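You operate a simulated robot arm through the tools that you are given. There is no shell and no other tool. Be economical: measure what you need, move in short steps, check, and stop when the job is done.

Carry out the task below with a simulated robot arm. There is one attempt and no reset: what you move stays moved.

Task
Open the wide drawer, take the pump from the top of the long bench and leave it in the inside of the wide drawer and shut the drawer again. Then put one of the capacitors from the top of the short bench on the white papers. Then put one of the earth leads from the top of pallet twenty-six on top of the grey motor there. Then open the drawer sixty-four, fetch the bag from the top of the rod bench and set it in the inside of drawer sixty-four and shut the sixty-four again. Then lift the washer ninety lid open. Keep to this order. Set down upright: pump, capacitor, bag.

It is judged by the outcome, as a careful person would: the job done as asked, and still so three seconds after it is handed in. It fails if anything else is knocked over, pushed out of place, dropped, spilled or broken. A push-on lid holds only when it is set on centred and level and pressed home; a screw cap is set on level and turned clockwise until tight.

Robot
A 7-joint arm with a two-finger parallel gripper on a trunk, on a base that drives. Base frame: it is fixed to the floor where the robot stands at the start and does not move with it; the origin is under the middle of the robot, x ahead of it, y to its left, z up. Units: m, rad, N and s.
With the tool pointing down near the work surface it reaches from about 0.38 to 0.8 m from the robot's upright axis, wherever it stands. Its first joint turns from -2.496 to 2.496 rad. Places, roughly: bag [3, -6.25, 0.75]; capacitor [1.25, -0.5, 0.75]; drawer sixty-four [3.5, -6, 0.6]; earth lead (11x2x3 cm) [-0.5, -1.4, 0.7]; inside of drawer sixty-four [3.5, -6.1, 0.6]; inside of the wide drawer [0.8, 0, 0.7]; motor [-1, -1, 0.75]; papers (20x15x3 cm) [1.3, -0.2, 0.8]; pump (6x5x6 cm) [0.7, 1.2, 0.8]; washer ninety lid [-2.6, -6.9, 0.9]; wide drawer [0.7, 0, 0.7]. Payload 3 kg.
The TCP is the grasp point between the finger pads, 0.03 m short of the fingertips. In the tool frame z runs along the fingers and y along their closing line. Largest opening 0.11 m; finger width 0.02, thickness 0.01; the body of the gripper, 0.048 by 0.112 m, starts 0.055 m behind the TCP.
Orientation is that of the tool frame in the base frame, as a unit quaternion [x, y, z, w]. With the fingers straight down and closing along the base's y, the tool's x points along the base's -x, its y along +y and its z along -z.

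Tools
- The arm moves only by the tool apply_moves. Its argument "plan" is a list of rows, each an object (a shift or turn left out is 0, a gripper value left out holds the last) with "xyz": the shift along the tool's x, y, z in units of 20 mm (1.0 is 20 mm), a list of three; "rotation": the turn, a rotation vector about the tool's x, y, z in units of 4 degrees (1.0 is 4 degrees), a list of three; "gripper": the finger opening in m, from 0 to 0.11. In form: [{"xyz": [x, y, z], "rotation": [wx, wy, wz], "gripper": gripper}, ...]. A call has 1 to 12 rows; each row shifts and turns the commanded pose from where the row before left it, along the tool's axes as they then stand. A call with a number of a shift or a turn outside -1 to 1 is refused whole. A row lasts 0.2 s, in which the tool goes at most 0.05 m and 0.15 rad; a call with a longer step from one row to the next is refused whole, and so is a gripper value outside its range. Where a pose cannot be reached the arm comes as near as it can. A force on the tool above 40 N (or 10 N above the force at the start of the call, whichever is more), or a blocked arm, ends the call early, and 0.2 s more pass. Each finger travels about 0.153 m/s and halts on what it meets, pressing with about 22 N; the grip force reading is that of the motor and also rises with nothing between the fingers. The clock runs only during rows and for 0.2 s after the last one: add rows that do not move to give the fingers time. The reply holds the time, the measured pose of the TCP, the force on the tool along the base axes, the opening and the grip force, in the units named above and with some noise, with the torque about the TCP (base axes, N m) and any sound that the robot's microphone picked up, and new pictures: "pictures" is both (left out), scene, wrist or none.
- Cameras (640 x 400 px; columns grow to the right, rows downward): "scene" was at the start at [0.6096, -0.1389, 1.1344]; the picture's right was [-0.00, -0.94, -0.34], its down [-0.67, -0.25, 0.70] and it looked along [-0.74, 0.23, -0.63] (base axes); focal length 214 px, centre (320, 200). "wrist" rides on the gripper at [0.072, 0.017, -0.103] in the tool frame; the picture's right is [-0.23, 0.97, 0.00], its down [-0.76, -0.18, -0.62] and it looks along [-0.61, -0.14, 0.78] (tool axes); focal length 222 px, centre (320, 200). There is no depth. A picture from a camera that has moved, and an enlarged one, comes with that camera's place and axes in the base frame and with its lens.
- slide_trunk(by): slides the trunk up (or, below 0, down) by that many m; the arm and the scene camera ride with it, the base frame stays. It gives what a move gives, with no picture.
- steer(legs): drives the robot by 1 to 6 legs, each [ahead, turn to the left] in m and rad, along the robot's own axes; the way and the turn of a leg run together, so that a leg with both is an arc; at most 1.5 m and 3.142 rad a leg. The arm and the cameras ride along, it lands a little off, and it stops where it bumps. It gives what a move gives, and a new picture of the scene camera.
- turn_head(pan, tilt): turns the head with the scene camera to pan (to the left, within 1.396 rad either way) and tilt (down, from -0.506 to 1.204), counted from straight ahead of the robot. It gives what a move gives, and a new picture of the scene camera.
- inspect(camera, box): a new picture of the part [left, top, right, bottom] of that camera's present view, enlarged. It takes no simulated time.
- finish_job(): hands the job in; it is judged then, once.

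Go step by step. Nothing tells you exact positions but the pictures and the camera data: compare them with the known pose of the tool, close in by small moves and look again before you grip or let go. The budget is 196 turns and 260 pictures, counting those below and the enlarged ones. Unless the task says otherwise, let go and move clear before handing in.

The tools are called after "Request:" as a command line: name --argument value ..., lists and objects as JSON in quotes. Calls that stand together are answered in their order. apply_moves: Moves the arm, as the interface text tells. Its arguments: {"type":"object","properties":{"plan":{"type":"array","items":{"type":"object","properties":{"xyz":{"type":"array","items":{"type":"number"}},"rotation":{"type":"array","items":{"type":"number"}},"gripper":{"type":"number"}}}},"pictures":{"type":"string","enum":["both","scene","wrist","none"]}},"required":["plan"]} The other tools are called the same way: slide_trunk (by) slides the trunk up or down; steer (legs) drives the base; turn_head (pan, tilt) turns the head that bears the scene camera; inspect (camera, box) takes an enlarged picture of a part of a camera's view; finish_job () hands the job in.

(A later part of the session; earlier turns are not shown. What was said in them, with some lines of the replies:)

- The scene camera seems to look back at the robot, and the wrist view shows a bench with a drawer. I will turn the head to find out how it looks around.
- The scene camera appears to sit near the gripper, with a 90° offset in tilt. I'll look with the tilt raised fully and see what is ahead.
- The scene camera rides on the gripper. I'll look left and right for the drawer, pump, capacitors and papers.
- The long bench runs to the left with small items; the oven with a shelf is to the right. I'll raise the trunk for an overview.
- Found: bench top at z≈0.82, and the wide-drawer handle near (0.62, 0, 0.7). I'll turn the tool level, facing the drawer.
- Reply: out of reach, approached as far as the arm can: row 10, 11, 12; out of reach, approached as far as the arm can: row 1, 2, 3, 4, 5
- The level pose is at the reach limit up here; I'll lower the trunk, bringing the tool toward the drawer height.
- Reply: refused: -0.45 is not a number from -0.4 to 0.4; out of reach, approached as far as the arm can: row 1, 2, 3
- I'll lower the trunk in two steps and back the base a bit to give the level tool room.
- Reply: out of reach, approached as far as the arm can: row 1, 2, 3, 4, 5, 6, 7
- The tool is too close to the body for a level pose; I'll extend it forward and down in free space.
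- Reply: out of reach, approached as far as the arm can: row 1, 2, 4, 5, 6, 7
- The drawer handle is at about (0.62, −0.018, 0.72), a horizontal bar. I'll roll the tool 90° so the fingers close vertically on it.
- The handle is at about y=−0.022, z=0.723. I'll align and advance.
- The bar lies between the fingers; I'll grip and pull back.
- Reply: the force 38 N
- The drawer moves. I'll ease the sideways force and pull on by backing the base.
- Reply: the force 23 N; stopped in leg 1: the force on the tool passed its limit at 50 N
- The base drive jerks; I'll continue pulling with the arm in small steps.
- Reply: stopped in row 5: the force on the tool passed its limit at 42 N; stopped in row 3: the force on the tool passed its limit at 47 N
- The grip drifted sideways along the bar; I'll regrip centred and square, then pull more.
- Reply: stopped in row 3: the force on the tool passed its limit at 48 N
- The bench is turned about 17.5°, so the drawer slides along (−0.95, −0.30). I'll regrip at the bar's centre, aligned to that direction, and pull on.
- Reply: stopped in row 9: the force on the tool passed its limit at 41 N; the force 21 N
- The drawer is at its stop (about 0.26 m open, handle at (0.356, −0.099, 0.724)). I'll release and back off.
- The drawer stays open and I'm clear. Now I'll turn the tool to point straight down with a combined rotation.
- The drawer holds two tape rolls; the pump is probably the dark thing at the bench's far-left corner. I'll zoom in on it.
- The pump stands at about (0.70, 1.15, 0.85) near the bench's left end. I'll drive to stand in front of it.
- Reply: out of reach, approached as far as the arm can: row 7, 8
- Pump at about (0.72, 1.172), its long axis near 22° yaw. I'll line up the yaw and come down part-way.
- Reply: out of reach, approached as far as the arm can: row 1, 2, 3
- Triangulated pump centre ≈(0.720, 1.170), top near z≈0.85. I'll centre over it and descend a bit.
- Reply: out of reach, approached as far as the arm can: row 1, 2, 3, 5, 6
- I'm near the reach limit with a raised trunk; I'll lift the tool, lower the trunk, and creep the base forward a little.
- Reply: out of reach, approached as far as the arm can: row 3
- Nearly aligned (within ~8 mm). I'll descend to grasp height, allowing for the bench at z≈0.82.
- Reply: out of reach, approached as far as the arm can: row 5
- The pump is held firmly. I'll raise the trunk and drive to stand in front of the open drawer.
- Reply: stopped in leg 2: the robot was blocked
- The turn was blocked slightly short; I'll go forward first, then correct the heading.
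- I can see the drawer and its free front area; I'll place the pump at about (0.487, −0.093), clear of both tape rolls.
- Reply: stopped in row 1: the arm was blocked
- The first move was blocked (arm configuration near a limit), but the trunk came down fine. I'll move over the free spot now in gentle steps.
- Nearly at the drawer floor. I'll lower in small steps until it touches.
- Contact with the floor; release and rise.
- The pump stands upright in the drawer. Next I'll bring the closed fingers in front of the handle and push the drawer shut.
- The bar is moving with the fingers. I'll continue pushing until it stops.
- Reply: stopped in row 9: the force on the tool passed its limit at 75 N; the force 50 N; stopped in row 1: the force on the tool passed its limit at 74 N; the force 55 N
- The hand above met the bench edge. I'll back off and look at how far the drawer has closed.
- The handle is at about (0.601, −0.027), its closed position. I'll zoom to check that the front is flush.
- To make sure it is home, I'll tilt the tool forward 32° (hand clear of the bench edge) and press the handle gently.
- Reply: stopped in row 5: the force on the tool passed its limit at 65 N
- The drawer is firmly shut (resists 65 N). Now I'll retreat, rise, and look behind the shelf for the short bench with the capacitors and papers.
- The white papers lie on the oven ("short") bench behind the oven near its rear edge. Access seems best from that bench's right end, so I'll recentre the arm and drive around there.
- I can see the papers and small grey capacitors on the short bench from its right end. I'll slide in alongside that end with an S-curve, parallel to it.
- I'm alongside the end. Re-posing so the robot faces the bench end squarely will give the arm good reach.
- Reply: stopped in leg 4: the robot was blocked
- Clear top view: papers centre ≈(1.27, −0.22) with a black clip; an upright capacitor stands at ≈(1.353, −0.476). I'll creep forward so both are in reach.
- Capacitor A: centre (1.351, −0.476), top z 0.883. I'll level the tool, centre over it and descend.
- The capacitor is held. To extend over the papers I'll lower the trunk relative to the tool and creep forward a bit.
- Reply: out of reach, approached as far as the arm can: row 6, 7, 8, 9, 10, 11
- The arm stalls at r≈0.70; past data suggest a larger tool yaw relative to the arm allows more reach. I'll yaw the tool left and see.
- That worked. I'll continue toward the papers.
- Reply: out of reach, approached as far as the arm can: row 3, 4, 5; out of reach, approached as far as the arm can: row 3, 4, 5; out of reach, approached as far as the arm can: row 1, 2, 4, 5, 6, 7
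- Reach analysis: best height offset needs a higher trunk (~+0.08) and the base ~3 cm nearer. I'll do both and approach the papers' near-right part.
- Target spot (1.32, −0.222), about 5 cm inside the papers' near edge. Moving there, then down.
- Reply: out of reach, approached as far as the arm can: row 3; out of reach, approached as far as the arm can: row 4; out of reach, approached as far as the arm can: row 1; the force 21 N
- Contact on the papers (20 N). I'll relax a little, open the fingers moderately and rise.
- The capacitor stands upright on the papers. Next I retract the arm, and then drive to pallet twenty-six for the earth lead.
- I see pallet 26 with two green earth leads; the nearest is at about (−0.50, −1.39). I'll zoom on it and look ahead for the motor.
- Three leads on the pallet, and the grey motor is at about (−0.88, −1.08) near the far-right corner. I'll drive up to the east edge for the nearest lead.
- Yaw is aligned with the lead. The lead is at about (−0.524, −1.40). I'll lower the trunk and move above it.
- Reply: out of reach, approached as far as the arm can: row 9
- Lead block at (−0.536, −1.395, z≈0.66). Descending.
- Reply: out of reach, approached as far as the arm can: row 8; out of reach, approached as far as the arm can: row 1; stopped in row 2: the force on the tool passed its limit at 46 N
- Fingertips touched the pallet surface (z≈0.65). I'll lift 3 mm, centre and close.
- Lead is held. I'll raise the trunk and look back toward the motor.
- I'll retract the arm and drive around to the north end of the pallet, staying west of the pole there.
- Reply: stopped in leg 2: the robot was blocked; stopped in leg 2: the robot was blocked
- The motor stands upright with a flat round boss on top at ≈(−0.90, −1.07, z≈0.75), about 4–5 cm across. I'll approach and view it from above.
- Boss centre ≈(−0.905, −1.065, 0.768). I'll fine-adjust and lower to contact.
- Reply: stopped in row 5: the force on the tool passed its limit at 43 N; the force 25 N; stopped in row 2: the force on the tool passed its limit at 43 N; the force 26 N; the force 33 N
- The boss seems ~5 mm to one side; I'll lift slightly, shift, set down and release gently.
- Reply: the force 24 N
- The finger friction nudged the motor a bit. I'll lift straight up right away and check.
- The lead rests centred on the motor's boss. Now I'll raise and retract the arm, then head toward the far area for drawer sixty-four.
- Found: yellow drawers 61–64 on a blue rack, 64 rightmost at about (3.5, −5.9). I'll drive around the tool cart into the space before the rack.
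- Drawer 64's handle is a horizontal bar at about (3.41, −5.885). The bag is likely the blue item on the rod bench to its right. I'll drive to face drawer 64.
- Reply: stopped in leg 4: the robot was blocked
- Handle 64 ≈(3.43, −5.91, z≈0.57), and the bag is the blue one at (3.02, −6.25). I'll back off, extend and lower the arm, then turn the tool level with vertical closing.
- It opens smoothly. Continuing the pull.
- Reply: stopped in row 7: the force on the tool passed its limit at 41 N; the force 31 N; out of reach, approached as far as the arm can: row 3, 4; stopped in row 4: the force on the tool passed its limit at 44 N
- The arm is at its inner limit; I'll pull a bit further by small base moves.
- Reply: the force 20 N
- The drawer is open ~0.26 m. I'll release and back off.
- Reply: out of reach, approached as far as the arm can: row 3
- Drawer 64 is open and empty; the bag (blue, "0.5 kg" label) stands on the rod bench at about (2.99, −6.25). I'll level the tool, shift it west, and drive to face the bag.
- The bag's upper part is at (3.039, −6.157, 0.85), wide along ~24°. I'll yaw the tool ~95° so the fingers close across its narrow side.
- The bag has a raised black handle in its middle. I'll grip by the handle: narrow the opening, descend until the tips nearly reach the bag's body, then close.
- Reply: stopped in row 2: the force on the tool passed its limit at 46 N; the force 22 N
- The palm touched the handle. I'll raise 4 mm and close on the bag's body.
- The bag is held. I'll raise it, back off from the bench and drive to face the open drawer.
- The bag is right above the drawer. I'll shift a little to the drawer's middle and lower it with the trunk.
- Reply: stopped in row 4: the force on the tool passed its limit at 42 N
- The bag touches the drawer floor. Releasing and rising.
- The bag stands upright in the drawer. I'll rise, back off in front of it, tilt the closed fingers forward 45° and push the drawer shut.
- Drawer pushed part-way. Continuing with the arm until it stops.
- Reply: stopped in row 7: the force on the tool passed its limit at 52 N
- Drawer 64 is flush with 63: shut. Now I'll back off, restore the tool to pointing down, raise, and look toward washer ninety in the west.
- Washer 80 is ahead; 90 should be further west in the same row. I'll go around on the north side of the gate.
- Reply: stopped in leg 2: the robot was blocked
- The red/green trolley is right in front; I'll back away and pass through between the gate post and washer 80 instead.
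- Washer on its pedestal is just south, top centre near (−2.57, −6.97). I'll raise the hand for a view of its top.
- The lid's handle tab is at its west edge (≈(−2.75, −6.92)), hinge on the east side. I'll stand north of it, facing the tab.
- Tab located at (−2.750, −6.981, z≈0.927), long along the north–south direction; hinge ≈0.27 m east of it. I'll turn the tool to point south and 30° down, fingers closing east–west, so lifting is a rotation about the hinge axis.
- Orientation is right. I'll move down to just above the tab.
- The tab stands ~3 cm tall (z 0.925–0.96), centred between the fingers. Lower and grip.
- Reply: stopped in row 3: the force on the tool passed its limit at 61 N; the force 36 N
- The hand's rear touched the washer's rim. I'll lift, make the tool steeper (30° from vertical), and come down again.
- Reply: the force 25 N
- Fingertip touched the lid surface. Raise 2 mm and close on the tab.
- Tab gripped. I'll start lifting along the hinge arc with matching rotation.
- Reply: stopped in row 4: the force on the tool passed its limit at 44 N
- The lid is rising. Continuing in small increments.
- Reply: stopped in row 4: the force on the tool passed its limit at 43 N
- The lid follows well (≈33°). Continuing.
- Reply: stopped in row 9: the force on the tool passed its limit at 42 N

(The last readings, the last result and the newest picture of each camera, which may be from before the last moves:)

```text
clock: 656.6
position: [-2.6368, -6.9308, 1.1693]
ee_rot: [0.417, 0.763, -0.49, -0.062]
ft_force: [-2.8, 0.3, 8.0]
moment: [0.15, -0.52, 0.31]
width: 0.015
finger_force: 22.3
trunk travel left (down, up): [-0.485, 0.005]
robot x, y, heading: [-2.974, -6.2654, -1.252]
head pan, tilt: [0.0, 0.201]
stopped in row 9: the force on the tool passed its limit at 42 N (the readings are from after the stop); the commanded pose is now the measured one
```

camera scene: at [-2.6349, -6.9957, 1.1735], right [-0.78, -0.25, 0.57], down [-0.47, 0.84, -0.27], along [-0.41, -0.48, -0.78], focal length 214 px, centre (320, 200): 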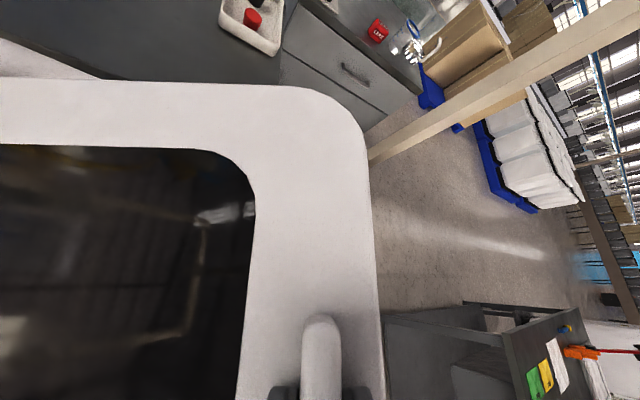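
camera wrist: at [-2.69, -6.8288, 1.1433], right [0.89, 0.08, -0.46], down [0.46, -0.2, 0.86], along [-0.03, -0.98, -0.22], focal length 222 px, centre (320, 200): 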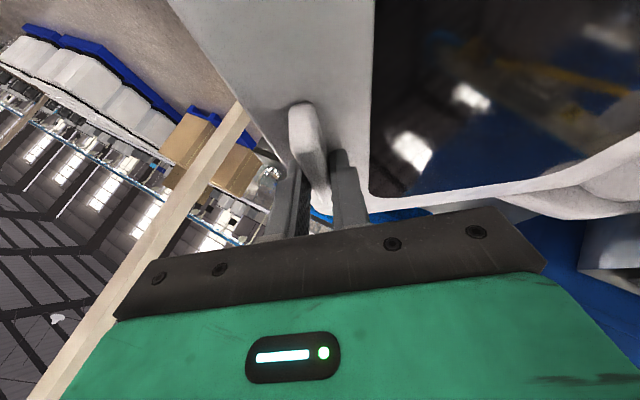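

Request:
apply_moves --plan '[{"xyz": [-0.27, 0.075, -0.47], "rotation": [0.5, 0, -0.289]}, {"xyz": [-0.27, 0.075, -0.47], "rotation": [0.5, 0, -0.289]}, {"xyz": [-0.27, 0.075, -0.47], "rotation": [0.5, 0, -0.289]}, {"xyz": [-0.27, 0.075, -0.47], "rotation": [0.5, 0, -0.289]}, {"xyz": [-0.27, 0.075, -0.47], "rotation": [0.5, 0, -0.289]}, {"xyz": [-0.27, 0.075, -0.47], "rotation": [0.5, 0, -0.289]}, {"xyz": [-0.27, 0.075, -0.47], "rotation": [0.5, 0, -0.289]}, {"xyz": [-0.27, 0.075, -0.47], "rotation": [0.5, 0, -0.289]}]' --pictures "both"

```text
clock: 657.8
position: [-2.5944, -6.9169, 1.1922]
ee_rot: [0.375, 0.739, -0.548, -0.117]
ft_force: [-2.4, 2.8, 7.4]
moment: [0.22, -0.6, 0.38]
width: 0.0155
finger_force: 22.0
trunk travel left (down, up): [-0.485, 0.005]
robot x, y, heading: [-2.9722, -6.2622, -1.254]
head pan, tilt: [0.0, 0.201]
stopped in row 5: the force on the tool passed its limit at 43 N (the readings are from after the stop); the commanded pose is now the measured one
camera scene: at [-2.5087, -6.9538, 1.2259], right [-0.43, -0.12, 0.9], down [-0.56, 0.81, -0.16], along [-0.71, -0.57, -0.41], focal length 214 px, centre (320, 200)
camera wrist: at [-2.5768, -6.7912, 1.1982], right [0.57, -0.04, -0.82], down [0.81, -0.09, 0.57], along [-0.1, -1.0, -0.02], focal length 222 px, centre (320, 200)
```

scene: 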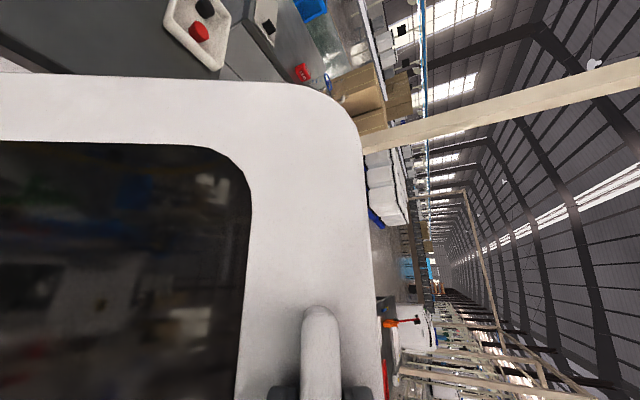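
wrist: 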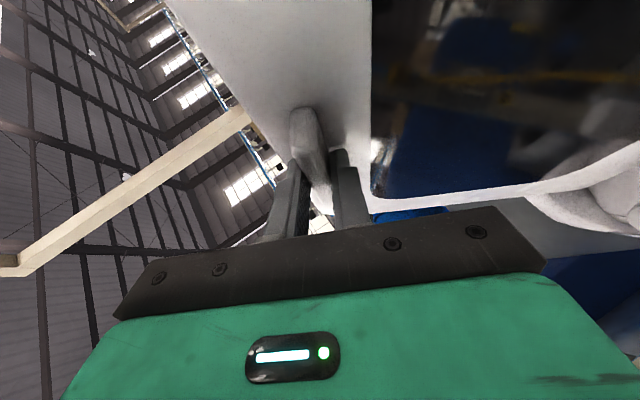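

Request:
apply_moves --plan '[{"xyz": [-0.27, 0.075, -0.47], "rotation": [0.5, 0, -0.289]}, {"xyz": [-0.27, 0.075, -0.47], "rotation": [0.5, 0, -0.289]}, {"xyz": [-0.27, 0.075, -0.47], "rotation": [0.5, 0, -0.289]}, {"xyz": [-0.27, 0.075, -0.47], "rotation": [0.5, 0, -0.289]}, {"xyz": [-0.27, 0.075, -0.47], "rotation": [0.5, 0, -0.289]}, {"xyz": [-0.27, 0.075, -0.47], "rotation": [0.5, 0, -0.289]}]' --pictures "none"

Request:
apply_moves --plan '[{"xyz": [-0.27, 0.075, -0.47], "rotation": [0.5, 0, -0.289]}, {"xyz": [-0.27, 0.075, -0.47], "rotation": [0.5, 0, -0.289]}, {"xyz": [-0.27, 0.075, -0.47], "rotation": [0.5, 0, -0.289]}, {"xyz": [-0.27, 0.075, -0.47], "rotation": [0.5, 0, -0.289]}, {"xyz": [-0.27, 0.075, -0.47], "rotation": [0.5, 0, -0.289]}, {"xyz": [-0.27, 0.075, -0.47], "rotation": [0.5, 0, -0.289]}]' --pictures "both"

```text
clock: 659.0
position: [-2.5476, -6.9021, 1.208]
ee_rot: [0.33, 0.707, -0.601, -0.171]
ft_force: [-1.0, 3.5, 4.0]
moment: [0.32, -0.55, 0.5]
width: 0.0155
finger_force: 21.4
trunk travel left (down, up): [-0.485, 0.005]
robot x, y, heading: [-2.9726, -6.2662, -1.256]
head pan, tilt: [0.0, 0.201]
stopped in row 5: the force on the tool passed its limit at 41 N (the readings are from after the stop); the commanded pose is now the measured one
```

```text
clock: 660.0
position: [-2.5094, -6.8915, 1.2136]
ee_rot: [0.292, 0.677, -0.64, -0.215]
ft_force: [1.1, 4.0, 6.9]
moment: [0.42, -0.51, 0.56]
width: 0.0159
finger_force: 22.2
trunk travel left (down, up): [-0.485, 0.005]
robot x, y, heading: [-2.976, -6.2648, -1.256]
head pan, tilt: [0.0, 0.201]
stopped in row 4: the force on the tool passed its limit at 40 N (the readings are from after the stop); the commanded pose is now the measured one
camera scene: at [-2.4169, -6.9258, 1.2231], right [-0.12, -0.01, 0.99], down [-0.59, 0.81, -0.06], along [-0.8, -0.59, -0.1], focal length 214 px, centre (320, 200)
camera wrist: at [-2.4921, -6.7656, 1.2001], right [0.28, -0.14, -0.95], down [0.95, -0.05, 0.29], along [-0.09, -0.99, 0.12], focal length 222 px, centre (320, 200)
```

scene: 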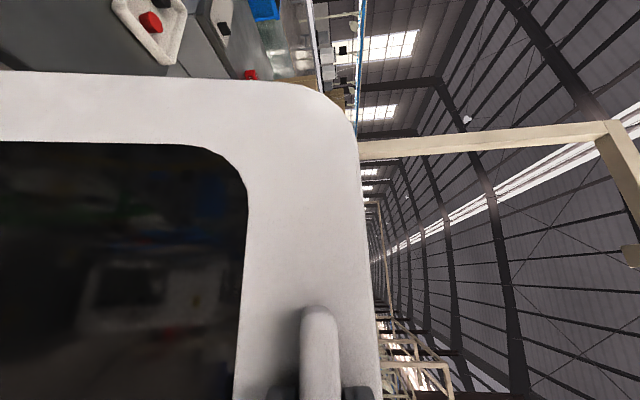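
wrist: 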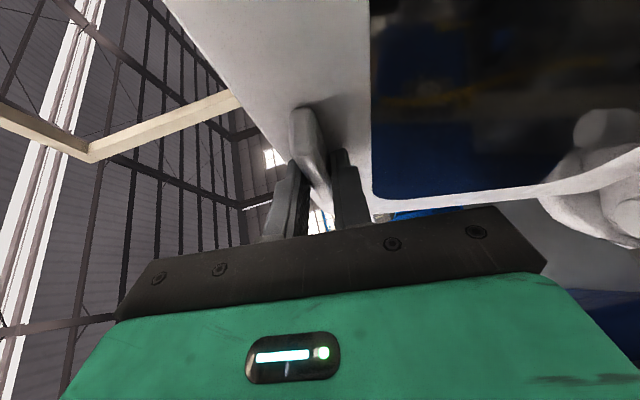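

Lid at ~80°. A bit more to pass vertical.

Request:
apply_moves --plan '[{"xyz": [-0.27, 0.075, -0.47], "rotation": [0.5, 0, -0.289]}, {"xyz": [-0.27, 0.075, -0.47], "rotation": [0.5, 0, -0.289]}, {"xyz": [-0.27, 0.075, -0.47], "rotation": [0.5, 0, -0.289]}, {"xyz": [-0.27, 0.075, -0.47], "rotation": [0.5, 0, -0.289]}, {"xyz": [-0.27, 0.075, -0.47], "rotation": [0.5, 0, -0.289]}, {"xyz": [-0.27, 0.075, -0.47], "rotation": [0.5, 0, -0.289]}]' --pictures "none"

Request:
apply_moves --plan '[{"xyz": [-0.27, 0.075, -0.47], "rotation": [0.5, 0, -0.289]}, {"xyz": [-0.27, 0.075, -0.47], "rotation": [0.5, 0, -0.289]}, {"xyz": [-0.27, 0.075, -0.47], "rotation": [0.5, 0, -0.289]}, {"xyz": [-0.27, 0.075, -0.47], "rotation": [0.5, 0, -0.289]}, {"xyz": [-0.27, 0.075, -0.47], "rotation": [0.5, 0, -0.289]}, {"xyz": [-0.27, 0.075, -0.47], "rotation": [0.5, 0, -0.289]}]' --pictures "none"

```text
clock: 660.8
position: [-2.4785, -6.8802, 1.2158]
ee_rot: [-0.26, -0.65, 0.67, 0.247]
ft_force: [0.1, 4.7, 5.2]
moment: [0.44, -0.4, 0.64]
width: 0.0163
finger_force: 21.9
out of reach, approached as far as the arm can: row 4
trunk travel left (down, up): [-0.485, 0.005]
robot x, y, heading: [-2.9748, -6.2656, -1.255]
head pan, tilt: [0.0, 0.201]
stopped in row 4: the force on the tool passed its limit at 43 N (the readings are from after the stop); the commanded pose is now the measured one
```

```text
clock: 661.5
position: [-2.4653, -6.8633, 1.2136]
ee_rot: [-0.226, -0.634, 0.684, 0.28]
ft_force: [3.3, -6.4, -28.6]
moment: [0.55, -0.96, -0.04]
width: 0.0171
finger_force: 21.6
out of reach, approached as far as the arm can: row 1, 2, 3
trunk travel left (down, up): [-0.485, 0.005]
robot x, y, heading: [-2.9722, -6.2691, -1.252]
head pan, tilt: [0.0, 0.201]
stopped in row 3: the force on the tool passed its limit at 51 N (the readings are from after the stop); the commanded pose is now the measured one
```

Lid is about vertical; the arm is at its reach limit. A slight base turn to the left will carry it past vertical.

Request:
steer --legs '[[0, 0.07]]'

```text
clock: 662.3
position: [-2.4541, -6.8497, 1.213]
ee_rot: [-0.219, -0.638, 0.686, 0.271]
ft_force: [2.7, -4.4, -8.2]
moment: [0.45, -0.49, -0.3]
width: 0.015
finger_force: 21.8
trunk travel left (down, up): [-0.485, 0.005]
robot x, y, heading: [-2.9755, -6.2659, -1.227]
head pan, tilt: [0.0, 0.201]
stopped in leg 1: the force on the tool passed its limit at 54 N (the readings are from after the stop); the commanded pose is now the measured one
camera scene: at [-2.3598, -6.8824, 1.203], right [0.09, 0.04, 0.99], down [-0.61, 0.79, 0.03], along [-0.78, -0.61, 0.1], focal length 214 px, centre (320, 200)
```

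scene: 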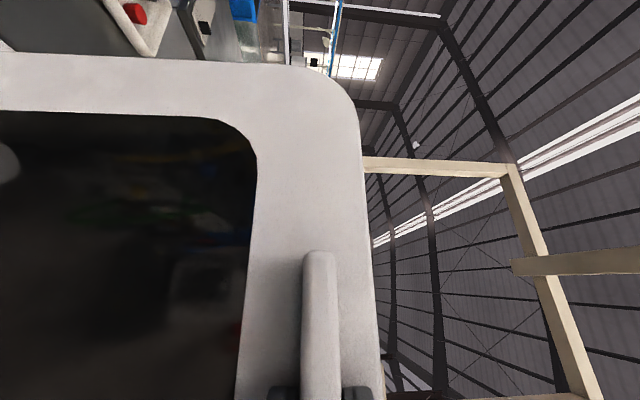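

Request:
steer --legs '[[0.025, 0]]'

Request:
steer --legs '[[0, 0.06]]'

```text
clock: 663.1
position: [-2.4456, -6.8717, 1.2123]
ee_rot: [-0.218, -0.639, 0.687, 0.271]
ft_force: [-4.9, 16.6, -27.6]
moment: [0.67, -0.87, -0.46]
width: 0.015
finger_force: 22.0
trunk travel left (down, up): [-0.485, 0.005]
robot x, y, heading: [-2.9637, -6.2893, -1.226]
head pan, tilt: [0.0, 0.201]
camera scene: at [-2.3514, -6.9047, 1.203], right [0.09, 0.04, 0.99], down [-0.61, 0.79, 0.03], along [-0.78, -0.61, 0.1], focal length 214 px, centre (320, 200)
```

scene: 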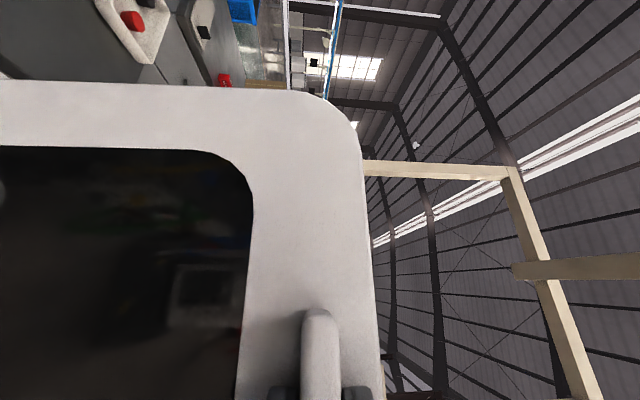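

```text
clock: 664.0
position: [-2.4098, -6.8408, 1.2102]
ee_rot: [-0.198, -0.647, 0.692, 0.251]
ft_force: [-4.2, -1.2, -32.3]
moment: [0.49, -0.77, 0.06]
width: 0.0138
finger_force: 21.9
trunk travel left (down, up): [-0.485, 0.005]
robot x, y, heading: [-2.97, -6.2923, -1.163]
head pan, tilt: [0.0, 0.201]
camera scene: at [-2.3143, -6.8669, 1.2001], right [0.09, 0.04, 1.0], down [-0.66, 0.75, 0.03], along [-0.75, -0.66, 0.09], focal length 214 px, centre (320, 200)
```

scene: 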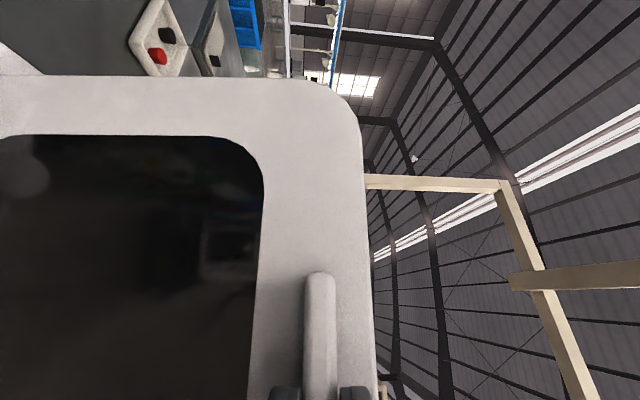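

The lid is now well past vertical (~100°). I'll release the tab and withdraw.

Request:
apply_moves --plan '[{"gripper": 0.03}, {"gripper": 0.05}, {}, {"xyz": [0, 0, -0.6]}, {"xyz": [0, 0, -0.8]}, {"xyz": [0, 0, -0.8]}, {}]' --pictures "both"

```text
clock: 665.6
position: [-2.3956, -6.8007, 1.2121]
ee_rot: [-0.199, -0.646, 0.693, 0.25]
ft_force: [-0.6, 0.1, 0.3]
moment: [-0.03, -0.01, 0.0]
width: 0.0501
finger_force: 0.0
out of reach, approached as far as the arm can: row 4, 6
trunk travel left (down, up): [-0.485, 0.005]
robot x, y, heading: [-2.9718, -6.2903, -1.161]
head pan, tilt: [0.0, 0.201]
camera scene: at [-2.2999, -6.8264, 1.2016], right [0.09, 0.04, 1.0], down [-0.66, 0.75, 0.03], along [-0.75, -0.66, 0.09], focal length 214 px, centre (320, 200)
camera wrist: at [-2.3927, -6.6744, 1.1886], right [0.09, -0.18, -0.98], down [1.0, 0.04, 0.09], along [0.03, -0.98, 0.18], focal length 222 px, centre (320, 200)
```

scene: 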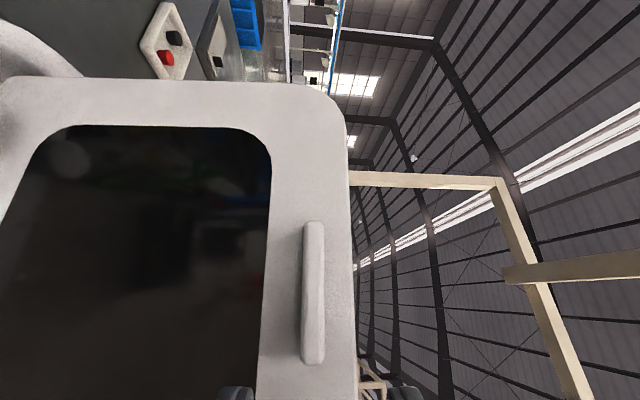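
wrist: 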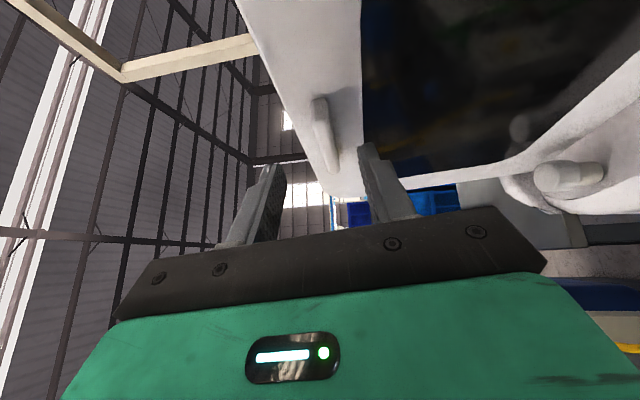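

The lid stays up. I'll swing the hand away to the northeast by turning the base, then check.

Request:
steer --legs '[[0, 0.2], [-0.15, 0]]'

Request:
turn_head --pan 0 --tilt 0.6

```text
clock: 667.2
position: [-2.3306, -6.6607, 1.2159]
ee_rot: [-0.139, -0.659, 0.716, 0.184]
ft_force: [0.5, -2.3, -0.6]
moment: [-0.06, 0.05, -0.13]
width: 0.05
finger_force: 0.0
trunk travel left (down, up): [-0.485, 0.005]
robot x, y, heading: [-2.9903, -6.2671, -1.01]
head pan, tilt: [0.0, 0.201]
stopped in leg 2: the robot was blocked; the commanded pose is now the measured one
camera scene: at [-2.231, -6.6689, 1.2069], right [0.08, 0.06, 0.99], down [-0.79, 0.61, 0.02], along [-0.61, -0.79, 0.1], focal length 214 px, centre (320, 200)
```

scene: 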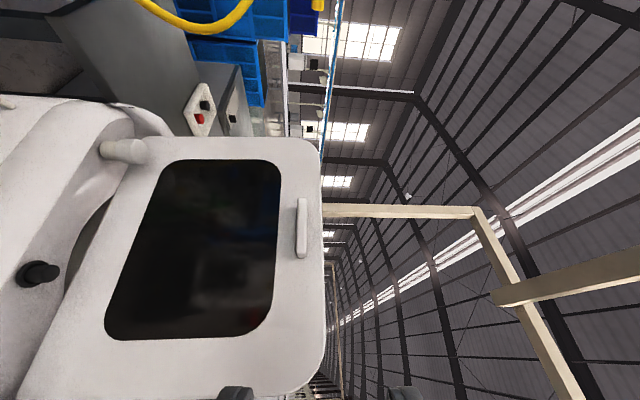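

```text
clock: 668.1
position: [-2.3291, -6.6548, 1.217]
ee_rot: [-0.138, -0.659, 0.716, 0.183]
ft_force: [0.1, -0.8, -0.5]
moment: [-0.02, -0.01, 0.02]
width: 0.0503
finger_force: 0.0
trunk travel left (down, up): [-0.485, 0.005]
robot x, y, heading: [-2.9898, -6.2705, -1.007]
head pan, tilt: [0.0, 0.6]
camera scene: at [-2.2615, -6.6441, 1.2092], right [0.08, 0.06, 0.99], down [-0.49, 0.87, -0.02], along [-0.87, -0.49, 0.1], focal length 214 px, centre (320, 200)
```

scene: 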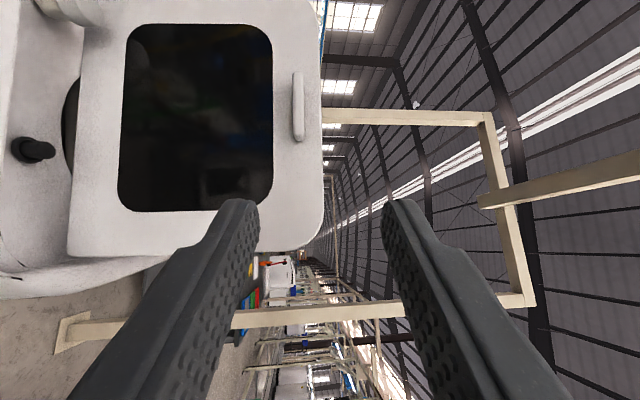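

The lid stands open on its own. I'll withdraw the hand a little more and verify.

Request:
apply_moves --plan '[{"xyz": [0, 0, -0.8]}, {"xyz": [0, 0, -0.8]}, {"xyz": [0, 0, -0.8]}, {"xyz": [0, 0, -0.8]}, {}, {}, {}, {}]' --pictures "scene"

```text
clock: 669.9
position: [-2.3249, -6.6104, 1.2176]
ee_rot: [-0.139, -0.659, 0.716, 0.183]
ft_force: [0.2, 0.3, 0.0]
moment: [0.03, 0.04, -0.06]
width: 0.0502
finger_force: 0.1
out of reach, approached as far as the arm can: row 1, 3, 4
trunk travel left (down, up): [-0.485, 0.005]
robot x, y, heading: [-2.9931, -6.2673, -1.007]
head pan, tilt: [0.0, 0.6]
camera scene: at [-2.2557, -6.5985, 1.2101], right [0.08, 0.06, 0.99], down [-0.49, 0.87, -0.02], along [-0.87, -0.49, 0.1], focal length 214 px, centre (320, 200)
```

scene: 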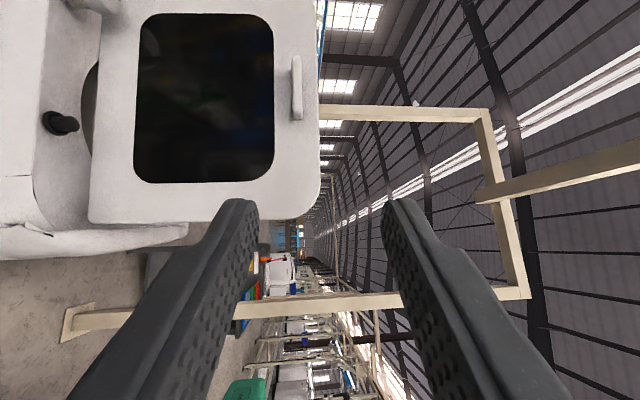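

The lid stays open with the gripper clear of it, and every step has been done in order, so I'm handing in.

Request:
finish_job

```text
The job is handed in.
```

I handed the job in with all five steps done in the order you gave, but I bumped two things along the way.

- **Pump:** it stands upright in the wide drawer, beside the two tape rolls. The drawer is shut and held against a firm push.
- **Capacitor:** one stands upright on the white papers.
- **Earth lead:** one rests centred on the flat top of the grey motor. While I was letting go, the gripper dragged the motor about 1 cm, and I left it there.
- **Bag:** it stands upright in drawer sixty-four, which is shut flush with the drawer next to it.
- **Washer ninety lid:** it stands open, slightly past vertical, and stayed up for several seconds after I let go.
- **Red and green trolley with the cans:** the base was stopped right up against it on the way to the washer. I saw nothing knocked over, but I couldn't tell whether the trolley moved.
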